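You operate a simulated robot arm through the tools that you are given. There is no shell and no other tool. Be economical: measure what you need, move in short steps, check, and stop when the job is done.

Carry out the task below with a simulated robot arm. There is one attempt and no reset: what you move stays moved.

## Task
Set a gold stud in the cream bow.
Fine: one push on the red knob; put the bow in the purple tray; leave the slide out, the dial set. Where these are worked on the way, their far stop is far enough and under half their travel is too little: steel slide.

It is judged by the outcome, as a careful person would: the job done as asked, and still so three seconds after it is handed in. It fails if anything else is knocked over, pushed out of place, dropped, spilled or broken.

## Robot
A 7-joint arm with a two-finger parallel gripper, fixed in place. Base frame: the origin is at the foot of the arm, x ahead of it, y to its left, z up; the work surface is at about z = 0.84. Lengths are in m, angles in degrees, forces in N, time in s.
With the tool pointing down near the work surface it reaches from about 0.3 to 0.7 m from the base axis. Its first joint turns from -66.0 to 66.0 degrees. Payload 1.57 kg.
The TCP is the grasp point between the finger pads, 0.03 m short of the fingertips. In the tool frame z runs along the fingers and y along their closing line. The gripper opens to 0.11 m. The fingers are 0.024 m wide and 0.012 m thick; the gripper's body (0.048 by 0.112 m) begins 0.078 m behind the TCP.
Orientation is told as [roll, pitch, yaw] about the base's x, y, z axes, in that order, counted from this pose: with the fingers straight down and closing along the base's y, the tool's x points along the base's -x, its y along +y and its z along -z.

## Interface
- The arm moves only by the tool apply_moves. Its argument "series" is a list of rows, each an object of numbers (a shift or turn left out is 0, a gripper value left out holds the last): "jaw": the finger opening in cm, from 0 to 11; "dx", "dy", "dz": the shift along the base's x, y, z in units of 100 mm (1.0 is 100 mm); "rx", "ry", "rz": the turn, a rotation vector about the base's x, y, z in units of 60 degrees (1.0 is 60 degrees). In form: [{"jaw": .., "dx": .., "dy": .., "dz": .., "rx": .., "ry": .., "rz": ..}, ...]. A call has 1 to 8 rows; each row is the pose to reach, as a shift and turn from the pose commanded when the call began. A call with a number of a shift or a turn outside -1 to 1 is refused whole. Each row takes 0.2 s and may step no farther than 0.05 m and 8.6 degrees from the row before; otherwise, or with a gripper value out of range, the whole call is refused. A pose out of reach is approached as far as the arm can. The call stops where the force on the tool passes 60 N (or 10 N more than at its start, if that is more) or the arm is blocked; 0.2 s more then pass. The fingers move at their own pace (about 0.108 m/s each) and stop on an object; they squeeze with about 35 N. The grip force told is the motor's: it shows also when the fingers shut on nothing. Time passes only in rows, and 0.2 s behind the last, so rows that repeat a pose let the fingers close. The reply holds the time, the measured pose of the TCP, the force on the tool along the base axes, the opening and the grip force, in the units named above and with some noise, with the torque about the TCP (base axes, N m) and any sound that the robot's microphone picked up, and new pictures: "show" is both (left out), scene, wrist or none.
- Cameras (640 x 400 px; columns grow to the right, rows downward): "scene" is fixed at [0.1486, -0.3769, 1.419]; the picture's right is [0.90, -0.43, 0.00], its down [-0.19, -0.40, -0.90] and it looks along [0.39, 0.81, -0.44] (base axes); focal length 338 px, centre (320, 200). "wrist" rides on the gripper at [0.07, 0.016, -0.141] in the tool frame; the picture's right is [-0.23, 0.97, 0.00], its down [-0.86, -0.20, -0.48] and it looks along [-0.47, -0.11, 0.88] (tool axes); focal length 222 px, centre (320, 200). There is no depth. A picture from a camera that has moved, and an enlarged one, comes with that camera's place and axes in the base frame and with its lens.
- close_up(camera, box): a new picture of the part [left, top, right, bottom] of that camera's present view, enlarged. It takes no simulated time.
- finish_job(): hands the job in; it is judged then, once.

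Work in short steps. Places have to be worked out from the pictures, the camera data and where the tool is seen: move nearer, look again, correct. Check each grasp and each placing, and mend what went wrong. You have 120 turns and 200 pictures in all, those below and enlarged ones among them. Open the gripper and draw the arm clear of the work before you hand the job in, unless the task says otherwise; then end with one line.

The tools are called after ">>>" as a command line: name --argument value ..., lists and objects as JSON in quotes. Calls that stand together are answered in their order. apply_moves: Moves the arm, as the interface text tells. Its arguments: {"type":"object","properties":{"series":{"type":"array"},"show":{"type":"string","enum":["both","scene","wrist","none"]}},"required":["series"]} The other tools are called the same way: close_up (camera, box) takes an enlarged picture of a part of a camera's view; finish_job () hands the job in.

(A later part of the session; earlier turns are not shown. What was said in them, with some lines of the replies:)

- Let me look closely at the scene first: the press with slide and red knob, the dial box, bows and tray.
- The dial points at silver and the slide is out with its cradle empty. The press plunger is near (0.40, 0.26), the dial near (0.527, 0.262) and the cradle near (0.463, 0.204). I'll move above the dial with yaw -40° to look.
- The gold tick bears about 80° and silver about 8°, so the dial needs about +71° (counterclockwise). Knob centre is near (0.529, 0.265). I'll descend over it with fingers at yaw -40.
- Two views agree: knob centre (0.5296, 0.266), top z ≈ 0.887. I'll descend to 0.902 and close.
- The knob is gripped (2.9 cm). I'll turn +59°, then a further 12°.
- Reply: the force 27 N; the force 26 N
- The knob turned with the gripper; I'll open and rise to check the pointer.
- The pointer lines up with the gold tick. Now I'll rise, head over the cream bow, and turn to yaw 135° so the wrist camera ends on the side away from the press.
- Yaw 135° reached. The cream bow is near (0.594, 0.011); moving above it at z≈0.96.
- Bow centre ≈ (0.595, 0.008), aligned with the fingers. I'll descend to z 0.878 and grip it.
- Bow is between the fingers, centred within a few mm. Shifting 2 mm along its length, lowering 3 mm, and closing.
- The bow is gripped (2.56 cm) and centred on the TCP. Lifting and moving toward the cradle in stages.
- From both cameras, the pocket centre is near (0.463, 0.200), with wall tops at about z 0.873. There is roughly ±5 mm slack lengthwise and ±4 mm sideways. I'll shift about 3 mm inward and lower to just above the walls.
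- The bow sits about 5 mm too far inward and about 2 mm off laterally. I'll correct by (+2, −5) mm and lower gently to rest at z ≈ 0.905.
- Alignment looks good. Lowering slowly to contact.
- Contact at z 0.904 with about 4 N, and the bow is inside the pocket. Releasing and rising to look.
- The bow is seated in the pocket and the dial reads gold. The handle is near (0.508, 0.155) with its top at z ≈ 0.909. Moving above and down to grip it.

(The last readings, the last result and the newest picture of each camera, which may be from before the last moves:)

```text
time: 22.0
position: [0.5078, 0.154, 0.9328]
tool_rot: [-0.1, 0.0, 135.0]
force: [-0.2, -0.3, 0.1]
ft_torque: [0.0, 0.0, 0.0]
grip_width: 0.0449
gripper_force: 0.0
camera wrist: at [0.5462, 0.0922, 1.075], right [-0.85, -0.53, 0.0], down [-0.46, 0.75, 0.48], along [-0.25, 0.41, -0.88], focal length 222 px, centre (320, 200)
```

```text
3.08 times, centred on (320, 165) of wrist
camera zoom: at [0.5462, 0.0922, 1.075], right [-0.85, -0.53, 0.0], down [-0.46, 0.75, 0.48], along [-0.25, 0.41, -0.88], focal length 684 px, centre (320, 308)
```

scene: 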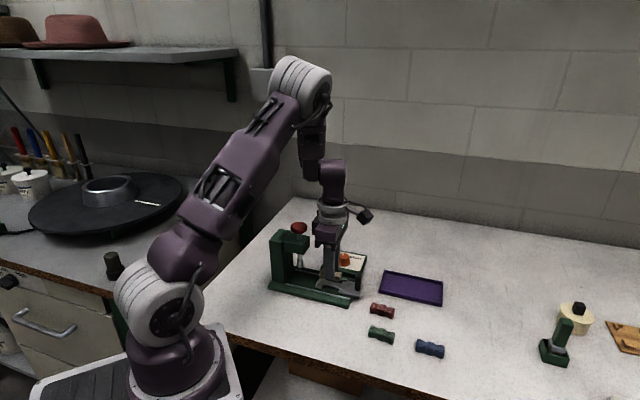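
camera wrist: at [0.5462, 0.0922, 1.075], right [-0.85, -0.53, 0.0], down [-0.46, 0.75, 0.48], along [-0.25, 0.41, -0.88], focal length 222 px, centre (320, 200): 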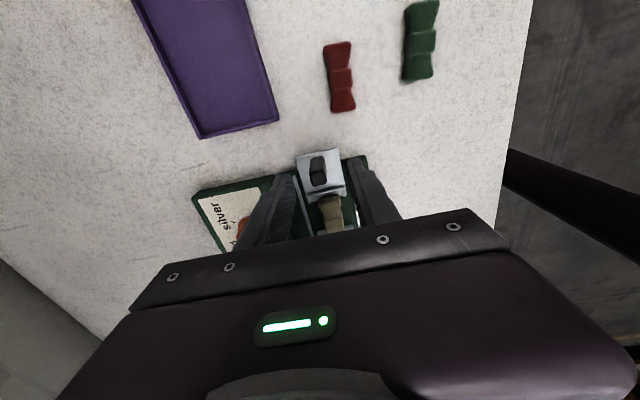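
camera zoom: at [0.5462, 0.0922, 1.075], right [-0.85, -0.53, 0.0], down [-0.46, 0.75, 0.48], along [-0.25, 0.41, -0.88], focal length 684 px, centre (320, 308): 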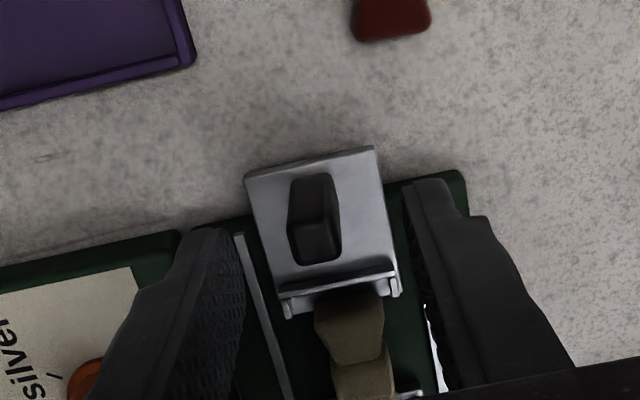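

Handle is centred between the fingers. Lower to 0.915 and grip.

>>> apply_moves --series '[{"dx": 0.01, "dy": -0.005, "dz": -0.18}, {"jaw": 0.5, "dx": 0.01, "dy": -0.005, "dz": -0.18}, {"dx": 0.01, "dy": -0.005, "dz": -0.18}, {"dx": 0.01, "dy": -0.005, "dz": -0.18}]' --show "scene"

```text
time: 23.0
position: [0.5098, 0.1548, 0.9171]
tool_rot: [-0.1, 0.0, 135.2]
force: [8.5, 10.2, -5.6]
ft_torque: [0.0, -0.28, -0.08]
grip_width: 0.0138
gripper_force: 30.1
```

scene: 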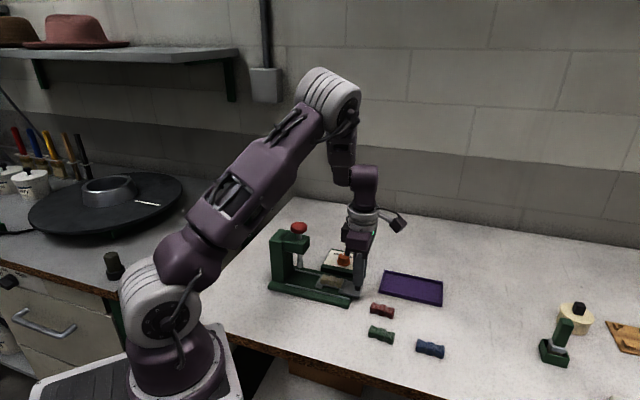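

Handle gripped (1.38 cm), with a slight sideways load I'll relieve by 1 mm. Pushing the slide in 60 mm first.

>>> apply_moves --series '[{"dx": 0.01, "dy": 0.01}, {"dx": -0.07, "dy": 0.09}, {"dx": -0.15, "dy": 0.17}, {"dx": -0.23, "dy": 0.25}, {"dx": -0.31, "dy": 0.33}, {"dx": -0.39, "dy": 0.41}, {"dx": -0.42, "dy": 0.44}]' --show "scene"

>>> close_up --camera "scene" --box '[260, 200, 390, 310]'

```text
time: 24.6
position: [0.4661, 0.1969, 0.9165]
tool_rot: [0.0, 0.0, 135.0]
force: [-2.5, -3.7, 13.6]
ft_torque: [-0.57, -0.44, 0.02]
grip_width: 0.014
gripper_force: 30.2
```

scene: 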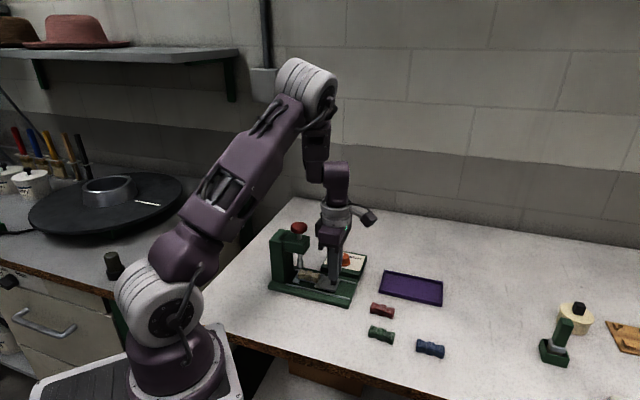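

```text
3.64 times, centred on (325, 255) of scene
camera zoom: at [0.1483, -0.3771, 1.419], right [0.9, -0.43, 0.0], down [-0.19, -0.4, -0.9], along [0.39, 0.81, -0.44], focal length 1229 px, centre (302, 0)
```

zoom: 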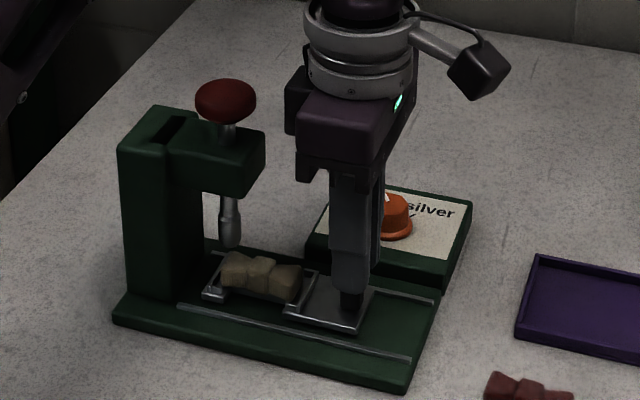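

The slide moves smoothly. Continuing in to the stop.

>>> apply_moves --series '[{"dx": -0.05, "dy": 0.05}, {"dx": -0.1, "dy": 0.1}, {"dx": -0.14, "dy": 0.14}, {"dx": -0.18, "dy": 0.18}]' --show "none"

>>> close_up --camera "scene" --box '[260, 200, 390, 310]'

```text
time: 25.6
position: [0.4483, 0.2146, 0.9162]
tool_rot: [0.0, 0.0, 134.9]
force: [3.2, -7.4, 5.7]
ft_torque: [0.46, 0.49, 0.12]
grip_width: 0.0138
gripper_force: 30.6
```

```text
3.64 times, centred on (325, 255) of scene
camera zoom: at [0.1486, -0.3772, 1.419], right [0.9, -0.43, 0.0], down [-0.19, -0.4, -0.9], along [0.39, 0.81, -0.44], focal length 1229 px, centre (302, 0)
```

zoom: 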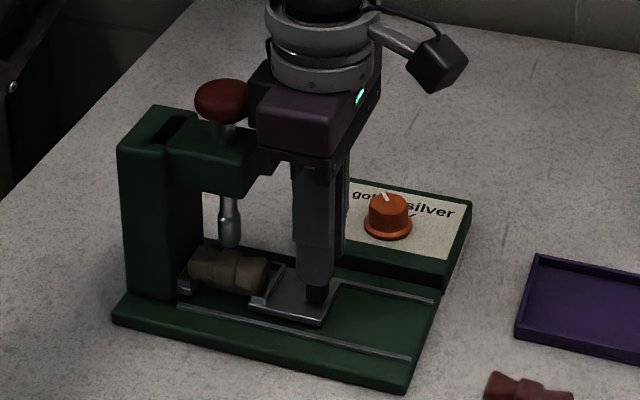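

>>> apply_moves --series '[{"dx": -0.02, "dy": 0.02}, {"dx": -0.04, "dy": 0.04}]' --show "none"

>>> close_up --camera "scene" --box '[260, 200, 390, 310]'

```text
time: 26.2
position: [0.4491, 0.2156, 0.916]
tool_rot: [0.0, 0.3, 134.8]
force: [39.1, -35.2, 1.4]
ft_torque: [1.69, 1.25, 0.26]
grip_width: 0.0135
gripper_force: 30.2
```

```text
3.64 times, centred on (325, 255) of scene
camera zoom: at [0.1497, -0.3779, 1.4186], right [0.9, -0.43, 0.0], down [-0.19, -0.4, -0.9], along [0.39, 0.81, -0.44], focal length 1229 px, centre (302, 0)
```

zoom: 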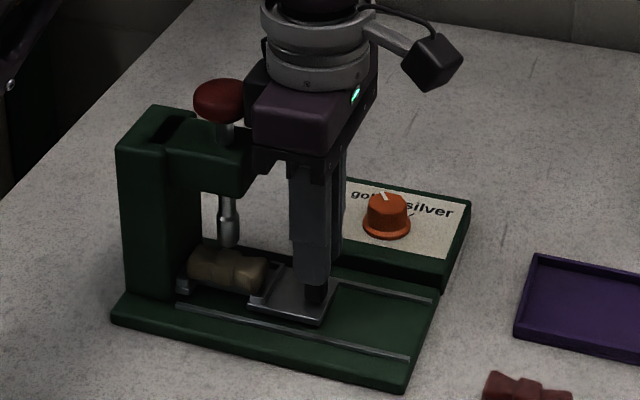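

>>> close_up --camera "scene" --box '[285, 218, 355, 300]'

>>> close_up --camera "wrist" --box '[200, 60, 440, 240]'

```text
4.88 times, centred on (320, 259) of scene
camera zoom: at [0.1497, -0.3779, 1.4186], right [0.9, -0.43, 0.0], down [-0.19, -0.4, -0.9], along [0.39, 0.81, -0.44], focal length 1649 px, centre (320, -88)
```

zoom: 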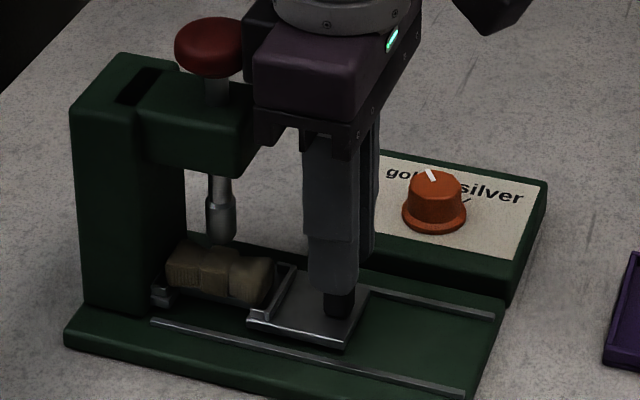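

```text
2.22 times, centred on (320, 150) of wrist
camera zoom: at [0.4861, 0.1546, 1.0576], right [-0.85, -0.52, 0.0], down [-0.46, 0.75, 0.47], along [-0.25, 0.4, -0.88], focal length 494 px, centre (320, 311)
```

zoom: 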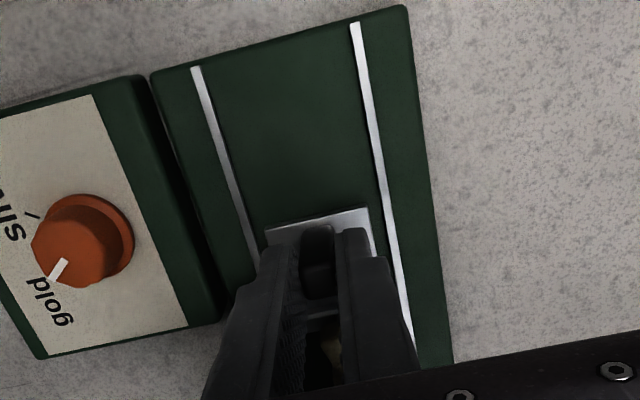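

Blocked after 86 mm of travel, but the torque suggests the gripper's housing may be touching the red knob. I'll back off while opening, then check and re-push the handle with closed fingers from outside to be sure of the stop.

>>> apply_moves --series '[{"jaw": 4, "dx": 0.03, "dy": -0.03}, {"jaw": 4, "dx": 0.06, "dy": -0.06}, {"dx": 0.25, "dy": -0.25}, {"dx": 0.45, "dy": -0.45}]' --show "scene"

>>> close_up --camera "scene" --box '[260, 200, 390, 310]'

>>> close_up --camera "wrist" --box '[200, 60, 440, 240]'

```text
time: 27.2
position: [0.4904, 0.1754, 0.9162]
tool_rot: [0.1, 0.0, 135.1]
force: [0.7, 0.4, 0.1]
ft_torque: [0.03, 0.0, 0.02]
grip_width: 0.0399
gripper_force: 0.0
```

scene: 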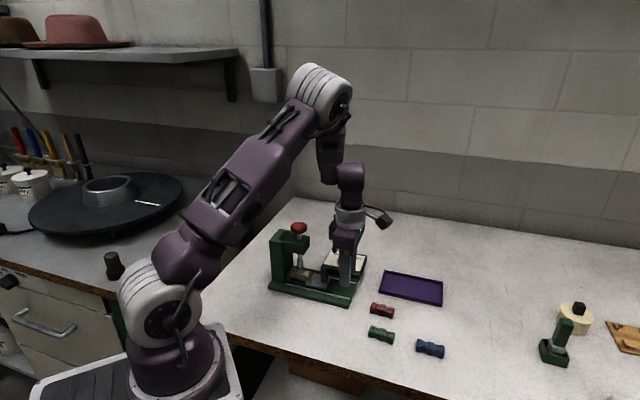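

```text
3.64 times, centred on (325, 255) of scene
camera zoom: at [0.1486, -0.3769, 1.419], right [0.9, -0.43, 0.0], down [-0.19, -0.4, -0.9], along [0.39, 0.81, -0.44], focal length 1229 px, centre (302, 0)
```

zoom: 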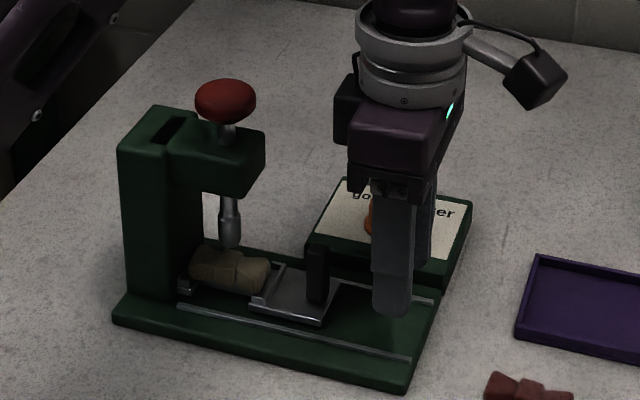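

```text
2.22 times, centred on (320, 150) of wrist
camera zoom: at [0.5279, 0.1137, 1.0573], right [-0.85, -0.53, 0.0], down [-0.47, 0.74, 0.48], along [-0.25, 0.41, -0.88], focal length 494 px, centre (320, 311)
```

zoom: 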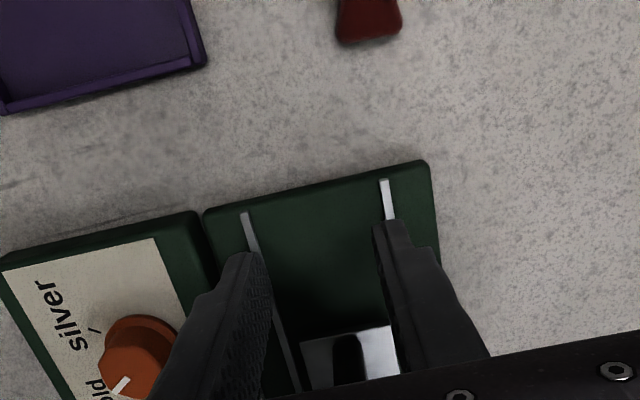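

The slide stayed put under the plunger. I'll close the fingers and push the handle's outer face to confirm the far stop.

>>> apply_moves --series '[{"jaw": 0}, {"jaw": 0, "dx": -0.1, "dy": 0.1}, {"dx": -0.18, "dy": 0.18}, {"dx": -0.23, "dy": 0.23}, {"dx": -0.26, "dy": 0.26}, {"dx": -0.29, "dy": 0.29}, {"dx": -0.32, "dy": 0.32}, {"dx": -0.35, "dy": 0.35}]' --show "none"

>>> close_up --camera "scene" --box '[260, 200, 390, 310]'

```text
time: 29.1
position: [0.4604, 0.2019, 0.9161]
tool_rot: [-0.1, 0.6, 134.5]
force: [7.8, -7.5, 2.7]
ft_torque: [-0.12, -0.07, 0.01]
grip_width: 0.0
gripper_force: 21.4
stopped in row 8: the force on the tool passed its limit at 63 N (the readings are from after the stop); the commanded pose is now the measured one
```

```text
3.64 times, centred on (325, 255) of scene
camera zoom: at [0.1488, -0.3771, 1.419], right [0.9, -0.43, 0.0], down [-0.19, -0.4, -0.9], along [0.39, 0.81, -0.44], focal length 1229 px, centre (302, 0)
```

zoom: 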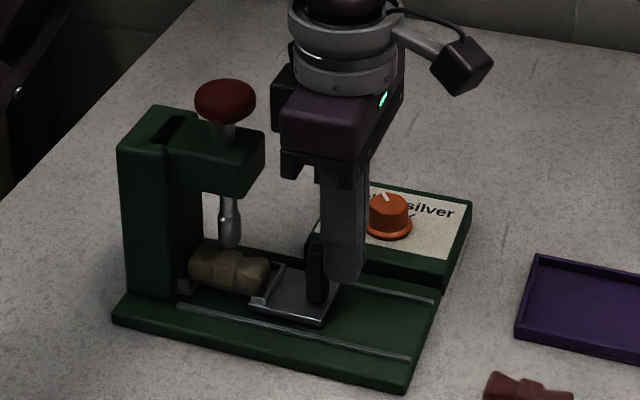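

Firm stop at 63 N with no slide movement, so the slide is at its far stop. Now I'll back off, rise, and move the closed fingers above the red knob (~(0.402, 0.262), top z ≈ 1.02).

>>> apply_moves --series '[{"dx": 0.2, "dy": -0.2}, {"dx": 0.4, "dy": -0.4}, {"dx": 0.4, "dy": -0.4, "dz": 0.45}, {"dx": 0.4, "dy": -0.4, "dz": 0.9}, {"dx": 0.4, "dy": -0.4, "dz": 1.0}]' --show "none"

>>> apply_moves --series '[{"dz": 0.4}, {"dz": 0.8}, {"dx": -0.3, "dy": 0.3, "dz": 1.0}, {"dx": -0.6, "dy": 0.6, "dz": 1.0}, {"dx": -0.9, "dy": 0.9, "dz": 1.0}, {"dx": -0.98, "dy": 1.0, "dz": 0.9}, {"dx": -0.98, "dy": 1.0, "dz": 0.8}]'

>>> close_up --camera "scene" --box '[250, 170, 370, 260]'

```text
time: 30.3
position: [0.4994, 0.1638, 1.0171]
tool_rot: [0.0, 0.6, 134.6]
force: [0.2, -0.2, 0.7]
ft_torque: [0.02, -0.04, 0.0]
grip_width: 0.0
gripper_force: 21.6
```

```text
time: 31.9
position: [0.4024, 0.2638, 1.0958]
tool_rot: [0.0, 0.6, 134.5]
force: [-0.7, 1.1, -0.3]
ft_torque: [-0.02, 0.0, -0.01]
grip_width: 0.0
gripper_force: 21.0
camera wrist: at [0.4386, 0.2037, 1.2382], right [-0.85, -0.52, 0.0], down [-0.46, 0.75, 0.47], along [-0.24, 0.4, -0.88], focal length 222 px, centre (320, 200)
```

scene: 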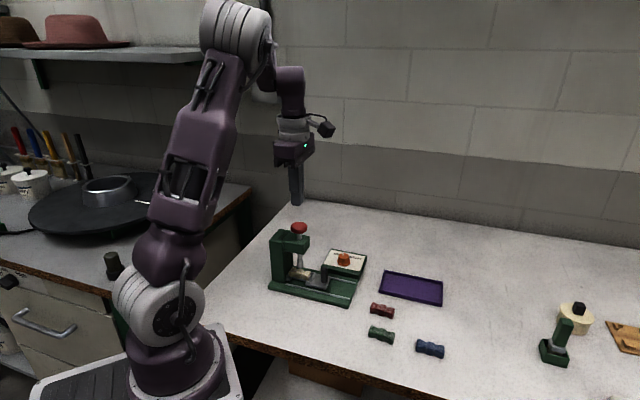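
wrist: 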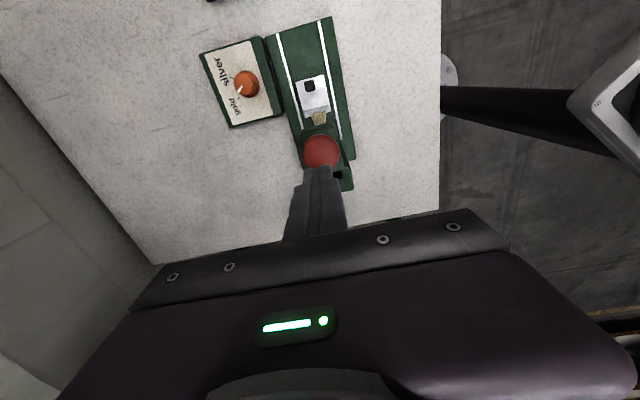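

```text
4.44 times, centred on (310, 215) of scene
camera zoom: at [0.1486, -0.3769, 1.419], right [0.9, -0.43, 0.0], down [-0.19, -0.4, -0.9], along [0.39, 0.81, -0.44], focal length 1502 px, centre (364, 133)
```

zoom: 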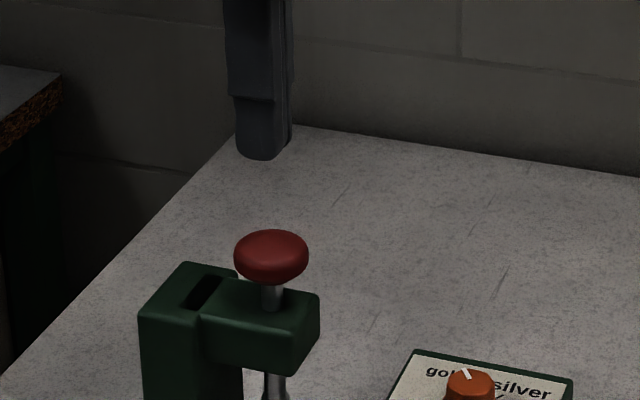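

The fingertips are above the knob, ~2–3 mm off in y. I'll correct and descend to just above, then press slowly.

>>> apply_moves --series '[{"dy": -0.025, "dz": -0.2}, {"dy": -0.025, "dz": -0.36}, {"dy": -0.025, "dz": -0.42}, {"dy": -0.025, "dz": -0.46}, {"dy": -0.025, "dz": -0.5}]' --show "none"

>>> close_up --camera "scene" --box '[250, 200, 370, 290]'

```text
time: 33.1
position: [0.4031, 0.2617, 1.0467]
tool_rot: [0.1, 0.6, 134.6]
force: [-0.1, -0.2, 1.1]
ft_torque: [0.0, 0.01, 0.01]
grip_width: 0.0001
gripper_force: 21.3
```

```text
4.44 times, centred on (310, 245) of scene
camera zoom: at [0.1486, -0.3769, 1.419], right [0.9, -0.43, 0.0], down [-0.19, -0.4, -0.9], along [0.39, 0.81, -0.44], focal length 1502 px, centre (364, 0)
```

zoom: 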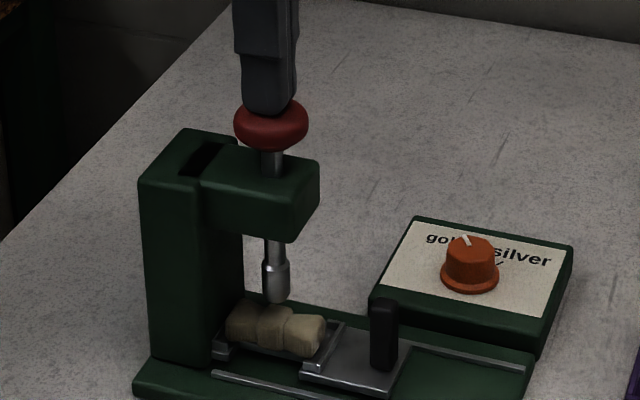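

The tips are about touching the knob. Pressing down steadily, watching for force and click.

>>> apply_moves --series '[{"dz": -0.04}, {"dz": -0.08}, {"dz": -0.12}, {"dz": -0.16}, {"dz": -0.2}, {"dz": -0.24}, {"dz": -0.28}]' --show "none"

>>> close_up --camera "scene" --box '[250, 200, 370, 290]'

```text
time: 34.1
position: [0.4024, 0.2621, 1.0347]
tool_rot: [-0.4, 0.8, 134.5]
force: [-9.6, -7.9, 26.2]
ft_torque: [-0.05, 0.46, 0.11]
grip_width: 0.0003
gripper_force: 20.9
heard: click
stopped in row 5: the force on the tool passed its limit at 72 N (the readings are from after the stop); the commanded pose is now the measured one
```

```text
4.44 times, centred on (310, 245) of scene
camera zoom: at [0.148, -0.3774, 1.419], right [0.9, -0.43, 0.0], down [-0.19, -0.4, -0.9], along [0.39, 0.81, -0.44], focal length 1502 px, centre (364, 0)
```

zoom: 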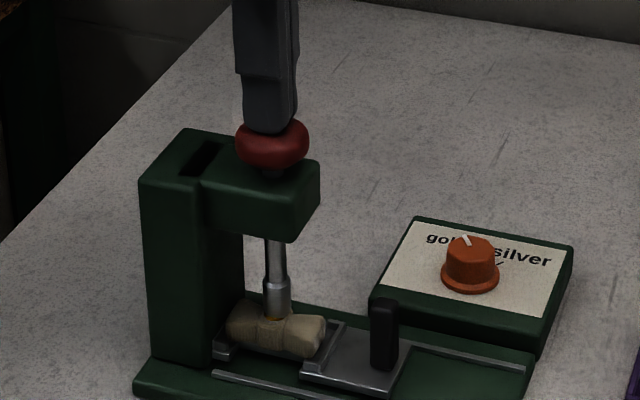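

A click, and the plunger reached the bow. I'll lift straight off without pressing again.

>>> apply_moves --series '[{"dz": 0.1}, {"dz": 0.4}, {"dz": 0.8}, {"dz": 0.8}]' --show "none"

>>> close_up --camera "scene" --box '[250, 200, 370, 290]'

>>> close_up --camera "scene" --box '[285, 255, 345, 297]'

```text
time: 35.1
position: [0.4035, 0.2614, 1.1136]
tool_rot: [-0.4, 0.8, 134.5]
force: [-0.5, -0.4, 0.1]
ft_torque: [-0.05, -0.01, -0.01]
grip_width: 0.0
gripper_force: 21.4
```

```text
4.44 times, centred on (310, 245) of scene
camera zoom: at [0.1486, -0.3769, 1.419], right [0.9, -0.43, 0.0], down [-0.19, -0.4, -0.9], along [0.39, 0.81, -0.44], focal length 1502 px, centre (364, 0)
```

zoom: 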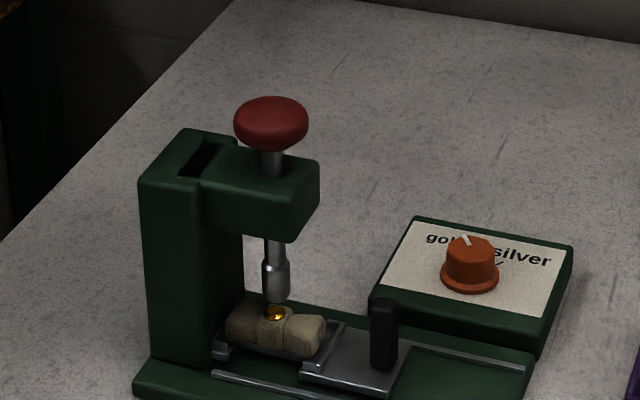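

```text
9.52 times, centred on (315, 276) of scene
camera zoom: at [0.1486, -0.3769, 1.419], right [0.9, -0.43, 0.0], down [-0.19, -0.4, -0.9], along [0.39, 0.81, -0.44], focal length 3220 px, centre (368, -524)
```

zoom: 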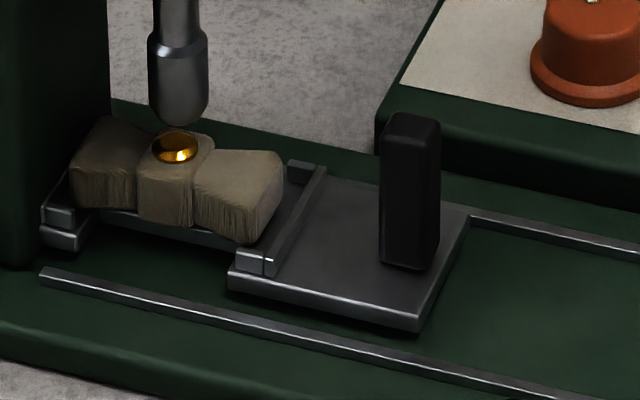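

The gold stud is set. Next I'll grip the handle slightly outward of its centre to keep clear of the knob, then pull the slide out.

>>> apply_moves --series '[{"jaw": 4, "dx": 0.26, "dy": -0.26, "rz": 0.008, "ry": -0.013, "rx": 0.006}, {"dx": 0.52, "dy": -0.525, "rz": 0.008, "ry": -0.013, "rx": 0.006}, {"dx": 0.52, "dy": -0.525, "dz": -0.45, "rz": 0.008, "ry": -0.013, "rx": 0.006}, {"dx": 0.52, "dy": -0.525, "dz": -0.9, "rz": 0.008, "ry": -0.013, "rx": 0.006}, {"dx": 0.52, "dy": -0.525, "dz": -1.0, "rz": 0.008, "ry": -0.013, "rx": 0.006}, {"dx": 0.52, "dy": -0.525, "dz": -1.0, "rz": 0.008, "ry": -0.013, "rx": 0.006}]' --show "wrist"

>>> close_up --camera "wrist" --box '[240, 80, 400, 220]'

>>> close_up --camera "scene" --box '[250, 190, 370, 290]'

```text
time: 36.5
position: [0.4558, 0.2111, 1.0132]
tool_rot: [-1.1, 1.1, 134.9]
force: [-0.4, 0.6, 0.5]
ft_torque: [0.01, 0.0, 0.0]
grip_width: 0.0402
gripper_force: 0.0
camera wrist: at [0.4896, 0.1488, 1.1552], right [-0.85, -0.53, -0.02], down [-0.48, 0.75, 0.47], along [-0.23, 0.41, -0.88], focal length 222 px, centre (320, 200)
```

wrist: 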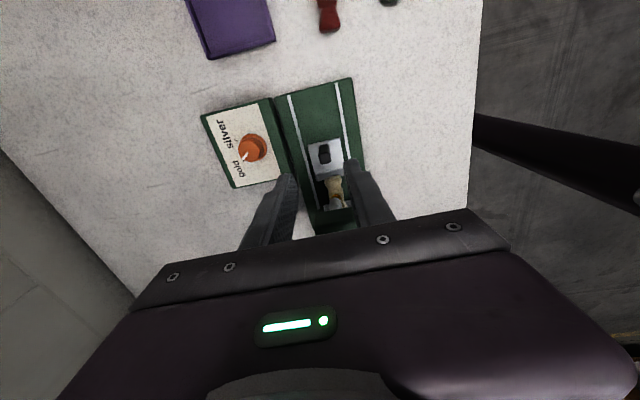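

```text
2.86 times, centred on (320, 150) of wrist
camera zoom: at [0.4896, 0.1488, 1.1552], right [-0.85, -0.53, -0.02], down [-0.48, 0.75, 0.47], along [-0.23, 0.41, -0.88], focal length 635 px, centre (320, 343)
```

zoom: 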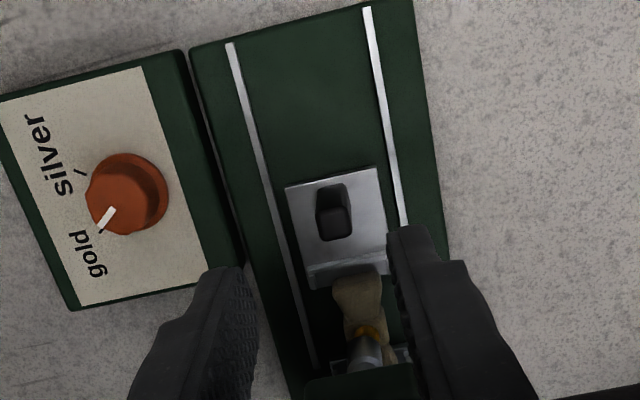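

```text
4.00 times, centred on (310, 240) of scene
camera zoom: at [0.1486, -0.3769, 1.419], right [0.9, -0.43, 0.0], down [-0.19, -0.4, -0.9], along [0.39, 0.81, -0.44], focal length 1352 px, centre (360, 40)
```

zoom: 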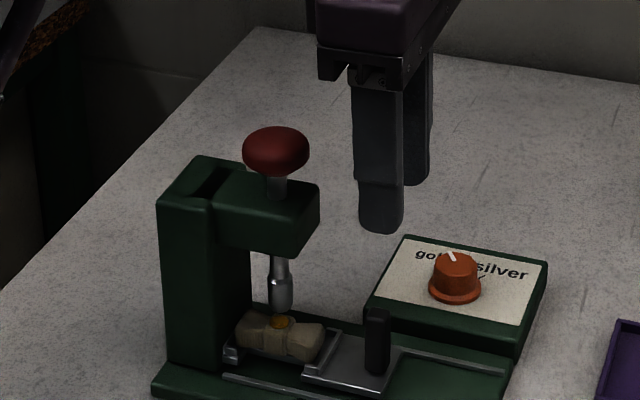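

Slight tilt to correct (ry +1.6°). Then descend onto the handle and grip.

>>> apply_moves --series '[{"jaw": 4, "dx": -0.01, "dy": -0.015, "dz": -0.4, "ry": 0.026}, {"dx": -0.01, "dy": -0.015, "dz": -0.8, "ry": 0.026}, {"dx": -0.01, "dy": -0.015, "dz": -0.97, "ry": 0.026}, {"dx": -0.01, "dy": -0.015, "dz": -0.97, "ry": 0.026}]' --show "none"

>>> close_up --camera "wrist" --box '[240, 80, 400, 220]'

>>> close_up --camera "scene" --box '[250, 190, 370, 290]'

```text
time: 37.5
position: [0.4546, 0.2097, 0.9172]
tool_rot: [-0.2, 0.0, 135.0]
force: [1.0, -0.5, 0.7]
ft_torque: [-0.01, 0.02, 0.02]
grip_width: 0.0399
gripper_force: 0.0
```

```text
2.86 times, centred on (320, 150) of wrist
camera zoom: at [0.492, 0.1474, 1.0577], right [-0.85, -0.53, 0.0], down [-0.46, 0.75, 0.48], along [-0.25, 0.41, -0.88], focal length 635 px, centre (320, 343)
```

zoom: 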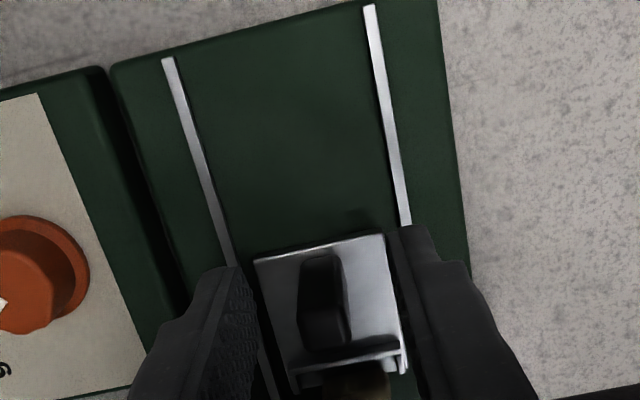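

```text
4.00 times, centred on (310, 240) of scene
camera zoom: at [0.1486, -0.3769, 1.419], right [0.9, -0.43, 0.0], down [-0.19, -0.4, -0.9], along [0.39, 0.81, -0.44], focal length 1352 px, centre (360, 40)
```

zoom: 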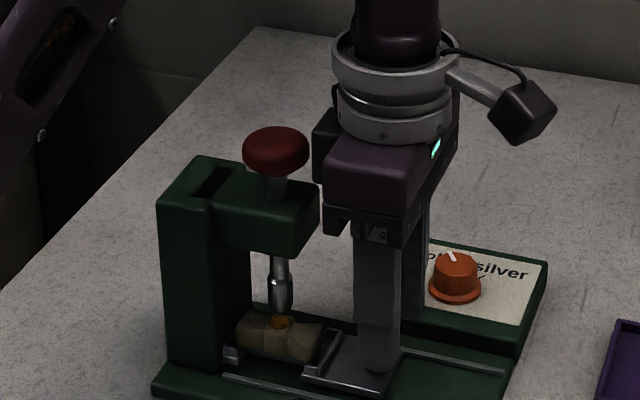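

Fingers straddle the handle. Closing, then pulling outward 60 mm.

>>> apply_moves --series '[{"jaw": 0.5}, {"jaw": 0.5}, {"jaw": 0.5}, {"dx": 0.1, "dy": -0.1}, {"dx": 0.2, "dy": -0.2}, {"dx": 0.3, "dy": -0.3}, {"dx": 0.4, "dy": -0.4}, {"dx": 0.46, "dy": -0.46}]' --show "none"

>>> close_up --camera "scene" --box '[260, 210, 390, 310]'

```text
time: 39.3
position: [0.5002, 0.1631, 0.9162]
tool_rot: [-0.2, 0.1, 135.0]
force: [14.0, 15.2, 2.9]
ft_torque: [0.25, 0.0, -0.26]
grip_width: 0.0138
gripper_force: 29.9
```

```text
4.00 times, centred on (325, 260) of scene
camera zoom: at [0.149, -0.3765, 1.4191], right [0.9, -0.43, 0.0], down [-0.19, -0.4, -0.9], along [0.39, 0.81, -0.44], focal length 1352 px, centre (300, -40)
```

zoom: 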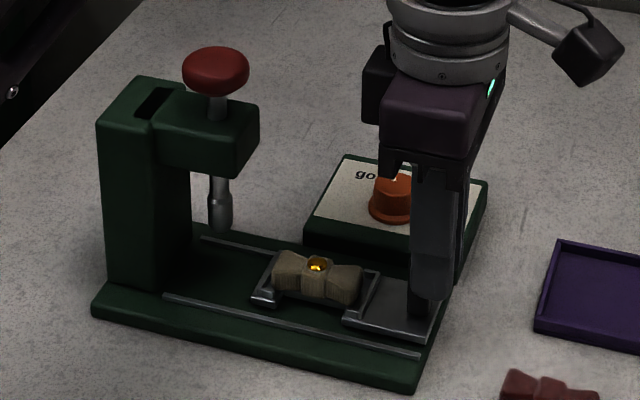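

The slide is coming out with the bow and stud intact. I'll ease the sideways load and pull the remaining ~21 mm to the stop.

>>> apply_moves --series '[{"dx": 0.06, "dy": -0.03}, {"dx": 0.1, "dy": -0.07}, {"dx": 0.13, "dy": -0.1}, {"dx": 0.15, "dy": -0.12}, {"dx": 0.17, "dy": -0.14}, {"dx": 0.19, "dy": -0.16}]' --show "none"

>>> close_up --camera "scene" --box '[250, 210, 410, 310]'

```text
time: 40.7
position: [0.5163, 0.1468, 0.915]
tool_rot: [0.1, -0.3, 135.1]
force: [-17.4, 15.4, 0.4]
ft_torque: [0.79, -0.01, -0.13]
grip_width: 0.0141
gripper_force: 30.4
```

```text
4.00 times, centred on (330, 260) of scene
camera zoom: at [0.1482, -0.3765, 1.4192], right [0.9, -0.43, 0.0], down [-0.19, -0.4, -0.9], along [0.39, 0.81, -0.44], focal length 1352 px, centre (280, -40)
```

zoom: 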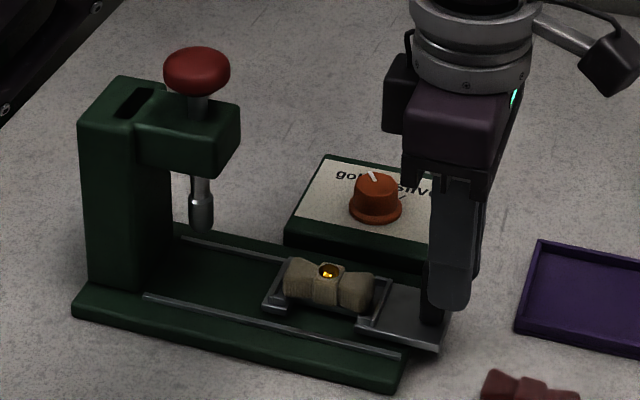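

At the outer stop, matching the original picture. Releasing and rising, then over the bow.

>>> apply_moves --series '[{"jaw": 4, "dx": -0.01, "dy": 0.01}, {"jaw": 4.5, "dx": -0.01, "dy": 0.01}, {"jaw": 4.5, "dz": 0.4}, {"dz": 0.7}, {"dz": 0.7, "dx": -0.3, "dy": 0.3}, {"dz": 0.7, "dx": -0.53, "dy": 0.53}, {"dz": 0.7, "dx": -0.53, "dy": 0.53}]' --show "wrist"

>>> close_up --camera "wrist" --box '[260, 70, 380, 220]'

>>> close_up --camera "scene" --box '[302, 253, 374, 303]'

```text
time: 42.3
position: [0.4653, 0.1987, 0.987]
tool_rot: [-0.1, 0.0, 135.0]
force: [-0.6, 0.7, 0.4]
ft_torque: [-0.01, -0.02, -0.03]
grip_width: 0.045
gripper_force: 0.1
camera wrist: at [0.5035, 0.1377, 1.1277], right [-0.85, -0.53, 0.0], down [-0.46, 0.75, 0.48], along [-0.25, 0.41, -0.88], focal length 222 px, centre (320, 200)
```

wrist: 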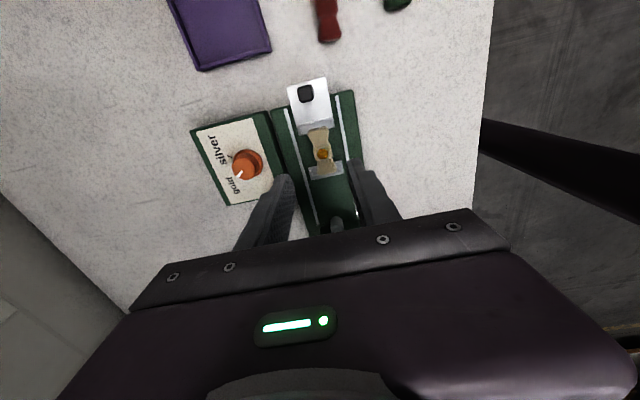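

```text
2.67 times, centred on (320, 145) of wrist
camera zoom: at [0.5035, 0.1377, 1.1277], right [-0.85, -0.53, 0.0], down [-0.46, 0.75, 0.48], along [-0.25, 0.41, -0.88], focal length 592 px, centre (320, 347)
```

zoom: 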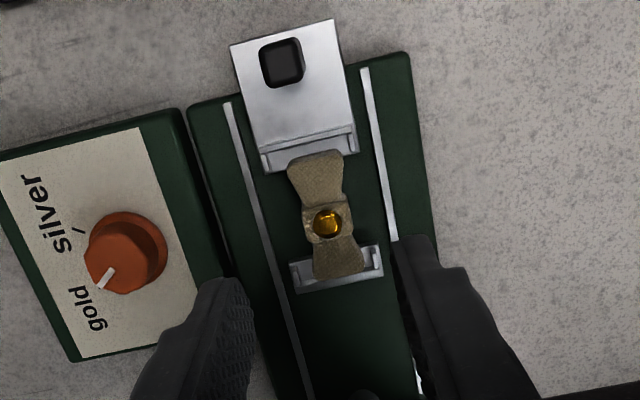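

```text
8.00 times, centred on (338, 278) of scene
camera zoom: at [0.1486, -0.3769, 1.419], right [0.9, -0.43, 0.0], down [-0.19, -0.4, -0.9], along [0.39, 0.81, -0.44], focal length 2705 px, centre (176, -424)
```

zoom: 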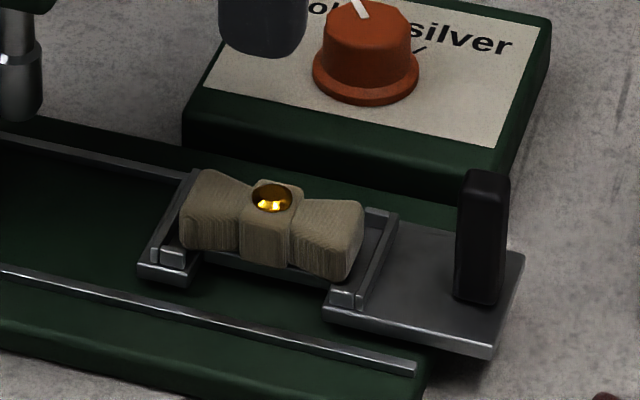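

The stud is set and the slide is fully out. Descending to grip the bow as before.

>>> apply_moves --series '[{"jaw": 4.5, "dx": -0.025, "dz": -0.4}, {"dx": -0.025, "dz": -0.7}, {"dx": -0.025, "dz": -0.825}, {"jaw": 0.5, "dx": -0.025, "dz": -0.825}, {"dx": -0.025, "dz": -0.825}, {"dx": -0.025, "dz": -0.825}]' --show "none"

>>> close_up --camera "scene" --box '[302, 253, 374, 303]'

```text
time: 43.7
position: [0.4633, 0.1989, 0.904]
tool_rot: [-0.1, -0.1, 135.0]
force: [-0.4, 0.1, -0.2]
ft_torque: [0.0, -0.03, -0.01]
grip_width: 0.0253
gripper_force: 34.7
```

```text
8.00 times, centred on (338, 278) of scene
camera zoom: at [0.1486, -0.3769, 1.419], right [0.9, -0.43, 0.0], down [-0.19, -0.4, -0.9], along [0.39, 0.81, -0.44], focal length 2705 px, centre (176, -424)
```

zoom: 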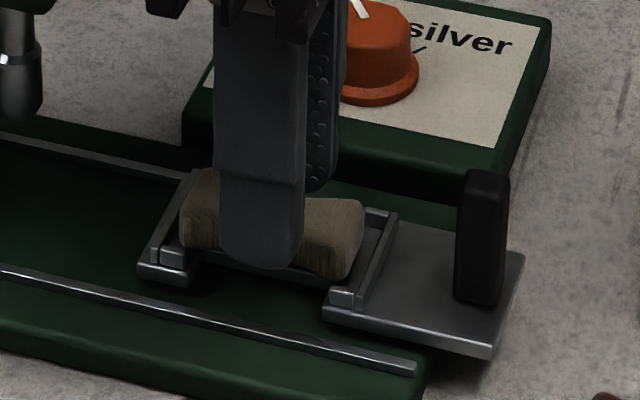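

Bow gripped (2.53 cm). Lifting and carrying to the tray, centred near (0.648, 0.127).

>>> apply_moves --series '[{"dz": 0.3}, {"dz": 0.7}, {"dz": 1.0}, {"dz": 1.0, "dx": 0.4, "dy": -0.16}, {"dz": 1.0, "dx": 0.8, "dy": -0.32}, {"dz": 1.0, "dx": 1.0, "dy": -0.4}]' --show "none"

>>> apply_moves --series '[{"dx": 0.4, "dy": -0.16}, {"dx": 0.8, "dy": -0.32}, {"dx": 0.8, "dy": -0.32, "dz": -0.3}, {"dx": 0.8, "dy": -0.32, "dz": -0.6}, {"dx": 0.8, "dy": -0.32, "dz": -0.6}]'

>>> close_up --camera "scene" --box '[360, 240, 460, 320]'

```text
time: 45.1
position: [0.5642, 0.1595, 1.0046]
tool_rot: [-0.1, -0.1, 135.0]
force: [-0.3, 0.0, -0.1]
ft_torque: [0.02, -0.05, 0.01]
grip_width: 0.0255
gripper_force: 34.9
```

```text
time: 46.3
position: [0.6454, 0.1279, 0.9449]
tool_rot: [0.0, 0.0, 135.0]
force: [0.6, 0.3, -0.5]
ft_torque: [0.03, 0.03, -0.02]
grip_width: 0.025
gripper_force: 34.9
camera wrist: at [0.6824, 0.0659, 1.085], right [-0.85, -0.53, 0.0], down [-0.46, 0.75, 0.48], along [-0.25, 0.41, -0.88], focal length 222 px, centre (320, 200)
```

scene: 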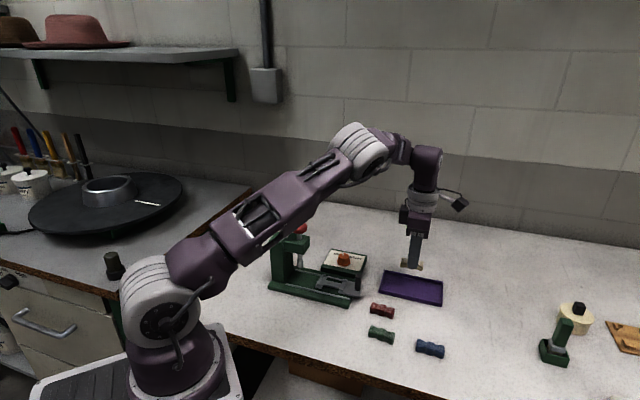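
wrist: 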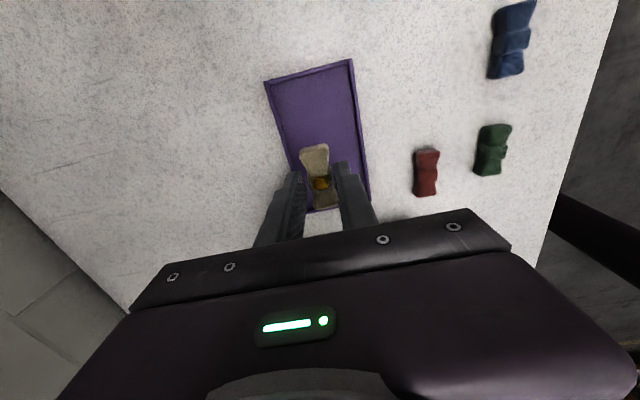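

```text
5.00 times, centred on (410, 280) of scene
camera zoom: at [0.1486, -0.3769, 1.419], right [0.9, -0.43, 0.0], down [-0.19, -0.4, -0.9], along [0.39, 0.81, -0.44], focal length 1690 px, centre (-130, -200)
```

zoom: 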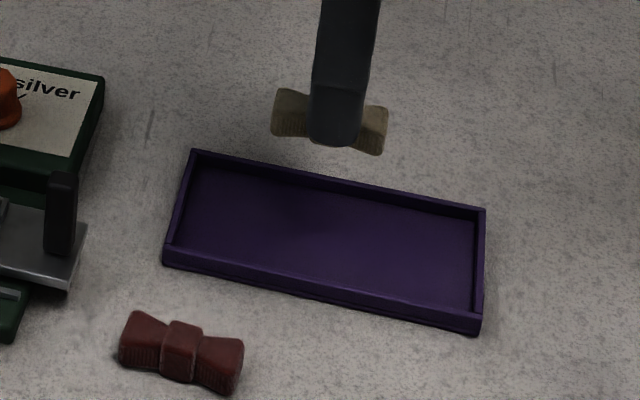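

Tray centre from both views ≈ (0.645, 0.118). Shifting −10 mm in y and lowering.

>>> apply_moves --series '[{"dy": -0.1}, {"dy": -0.1, "dz": -0.3}, {"dy": -0.1, "dz": -0.5}, {"dy": -0.1, "dz": -0.56}]' --show "none"

>>> close_up --camera "scene" --box '[360, 240, 460, 320]'

```text
time: 47.3
position: [0.6449, 0.1181, 0.8888]
tool_rot: [-0.1, 0.1, 135.0]
force: [-0.1, -0.6, 0.4]
ft_torque: [-0.02, -0.02, -0.01]
grip_width: 0.0257
gripper_force: 34.7
```

```text
5.00 times, centred on (410, 280) of scene
camera zoom: at [0.1486, -0.3769, 1.419], right [0.9, -0.43, 0.0], down [-0.19, -0.4, -0.9], along [0.39, 0.81, -0.44], focal length 1690 px, centre (-130, -200)
```

zoom: 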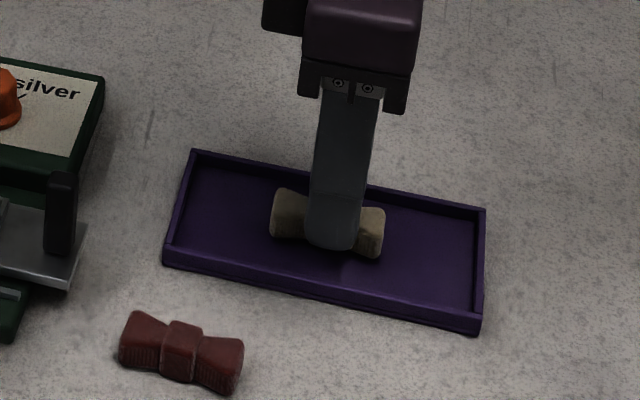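

The bow is over the tray floor, well centred. Lowering gently to contact.

>>> apply_moves --series '[{"dz": -0.02}, {"dz": -0.04}, {"dz": -0.055}]' --show "none"

```text
time: 48.1
position: [0.6444, 0.1175, 0.885]
tool_rot: [-0.3, 0.1, 134.9]
force: [-7.2, -1.2, 34.6]
ft_torque: [0.1, 0.53, 0.01]
grip_width: 0.0254
gripper_force: 34.7
```

In contact with the tray floor (z 0.885). Easing up slightly, opening, and rising.

>>> apply_moves --series '[{"dz": 0.02}, {"jaw": 5, "dz": 0.02}, {"jaw": 5, "dz": 0.02}, {"dz": 0.4}, {"dz": 0.8}, {"dz": 1.0}]'

>>> close_up --camera "scene" --box '[360, 240, 460, 320]'

>>> close_up --camera "scene" --box '[250, 210, 410, 310]'

```text
time: 49.5
position: [0.6429, 0.1184, 0.9825]
tool_rot: [0.1, -0.1, 135.0]
force: [-0.5, 0.0, -0.3]
ft_torque: [0.01, 0.0, -0.01]
grip_width: 0.05
gripper_force: 0.1
camera wrist: at [0.6811, 0.0561, 1.124], right [-0.85, -0.53, 0.0], down [-0.46, 0.74, 0.48], along [-0.25, 0.41, -0.88], focal length 222 px, centre (320, 200)
```

scene: 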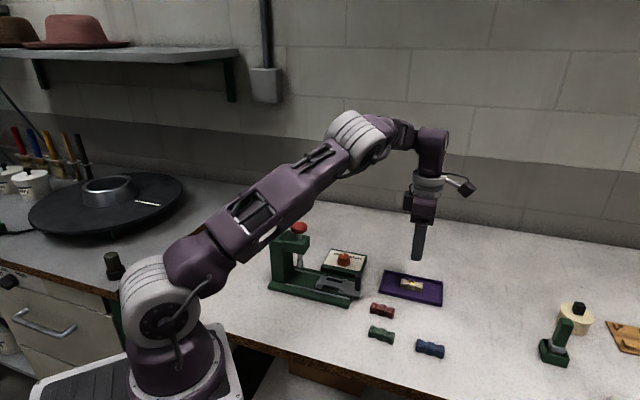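
wrist: 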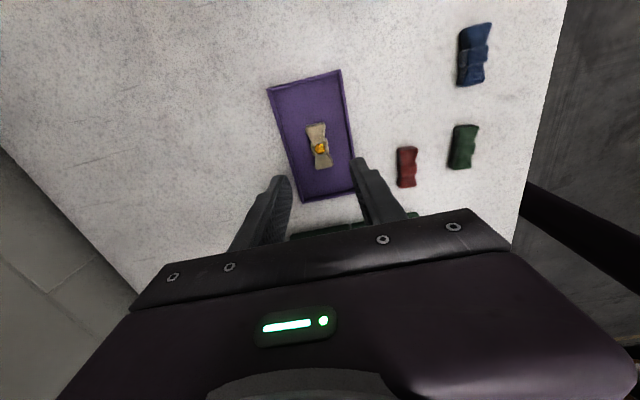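

```text
5.00 times, centred on (410, 280) of scene
camera zoom: at [0.1486, -0.3769, 1.419], right [0.9, -0.43, 0.0], down [-0.19, -0.4, -0.9], along [0.39, 0.81, -0.44], focal length 1690 px, centre (-130, -200)
```

zoom: 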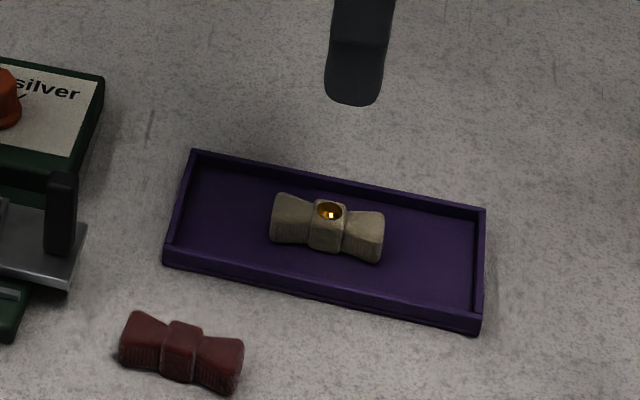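

```text
4.00 times, centred on (330, 260) of scene
camera zoom: at [0.1486, -0.3769, 1.419], right [0.9, -0.43, 0.0], down [-0.19, -0.4, -0.9], along [0.39, 0.81, -0.44], focal length 1352 px, centre (280, -40)
```

zoom: 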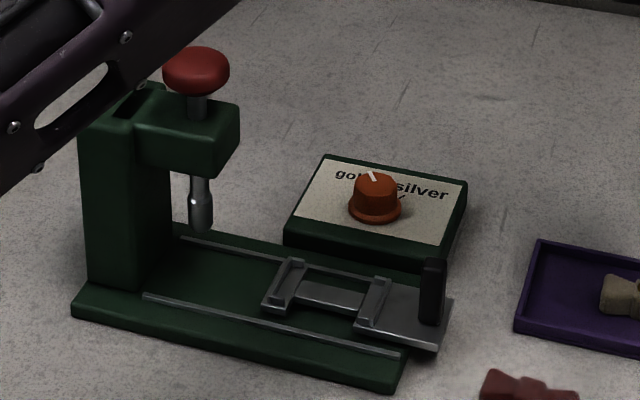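

The bow, with its gold stud, lies in the tray; the slide is out, the dial is on gold and the knob is up. I'll raise the arm clear, then hand in.

>>> apply_moves --series '[{"dz": 0.4}, {"dz": 0.8}, {"dz": 1.0}, {"dz": 1.0}]' --show "none"

>>> finish_job

```text
time: 50.5
position: [0.6431, 0.1173, 1.0833]
tool_rot: [0.0, 0.0, 135.0]
force: [-1.0, 0.8, 0.6]
ft_torque: [-0.05, 0.0, -0.01]
grip_width: 0.0502
gripper_force: 0.1
```

```text
The job is handed in.
```

The cream bow has its gold stud, set with one push on the red knob, and lies in the purple tray; the slide is out at its stop, the dial is on gold, and the job is handed in.
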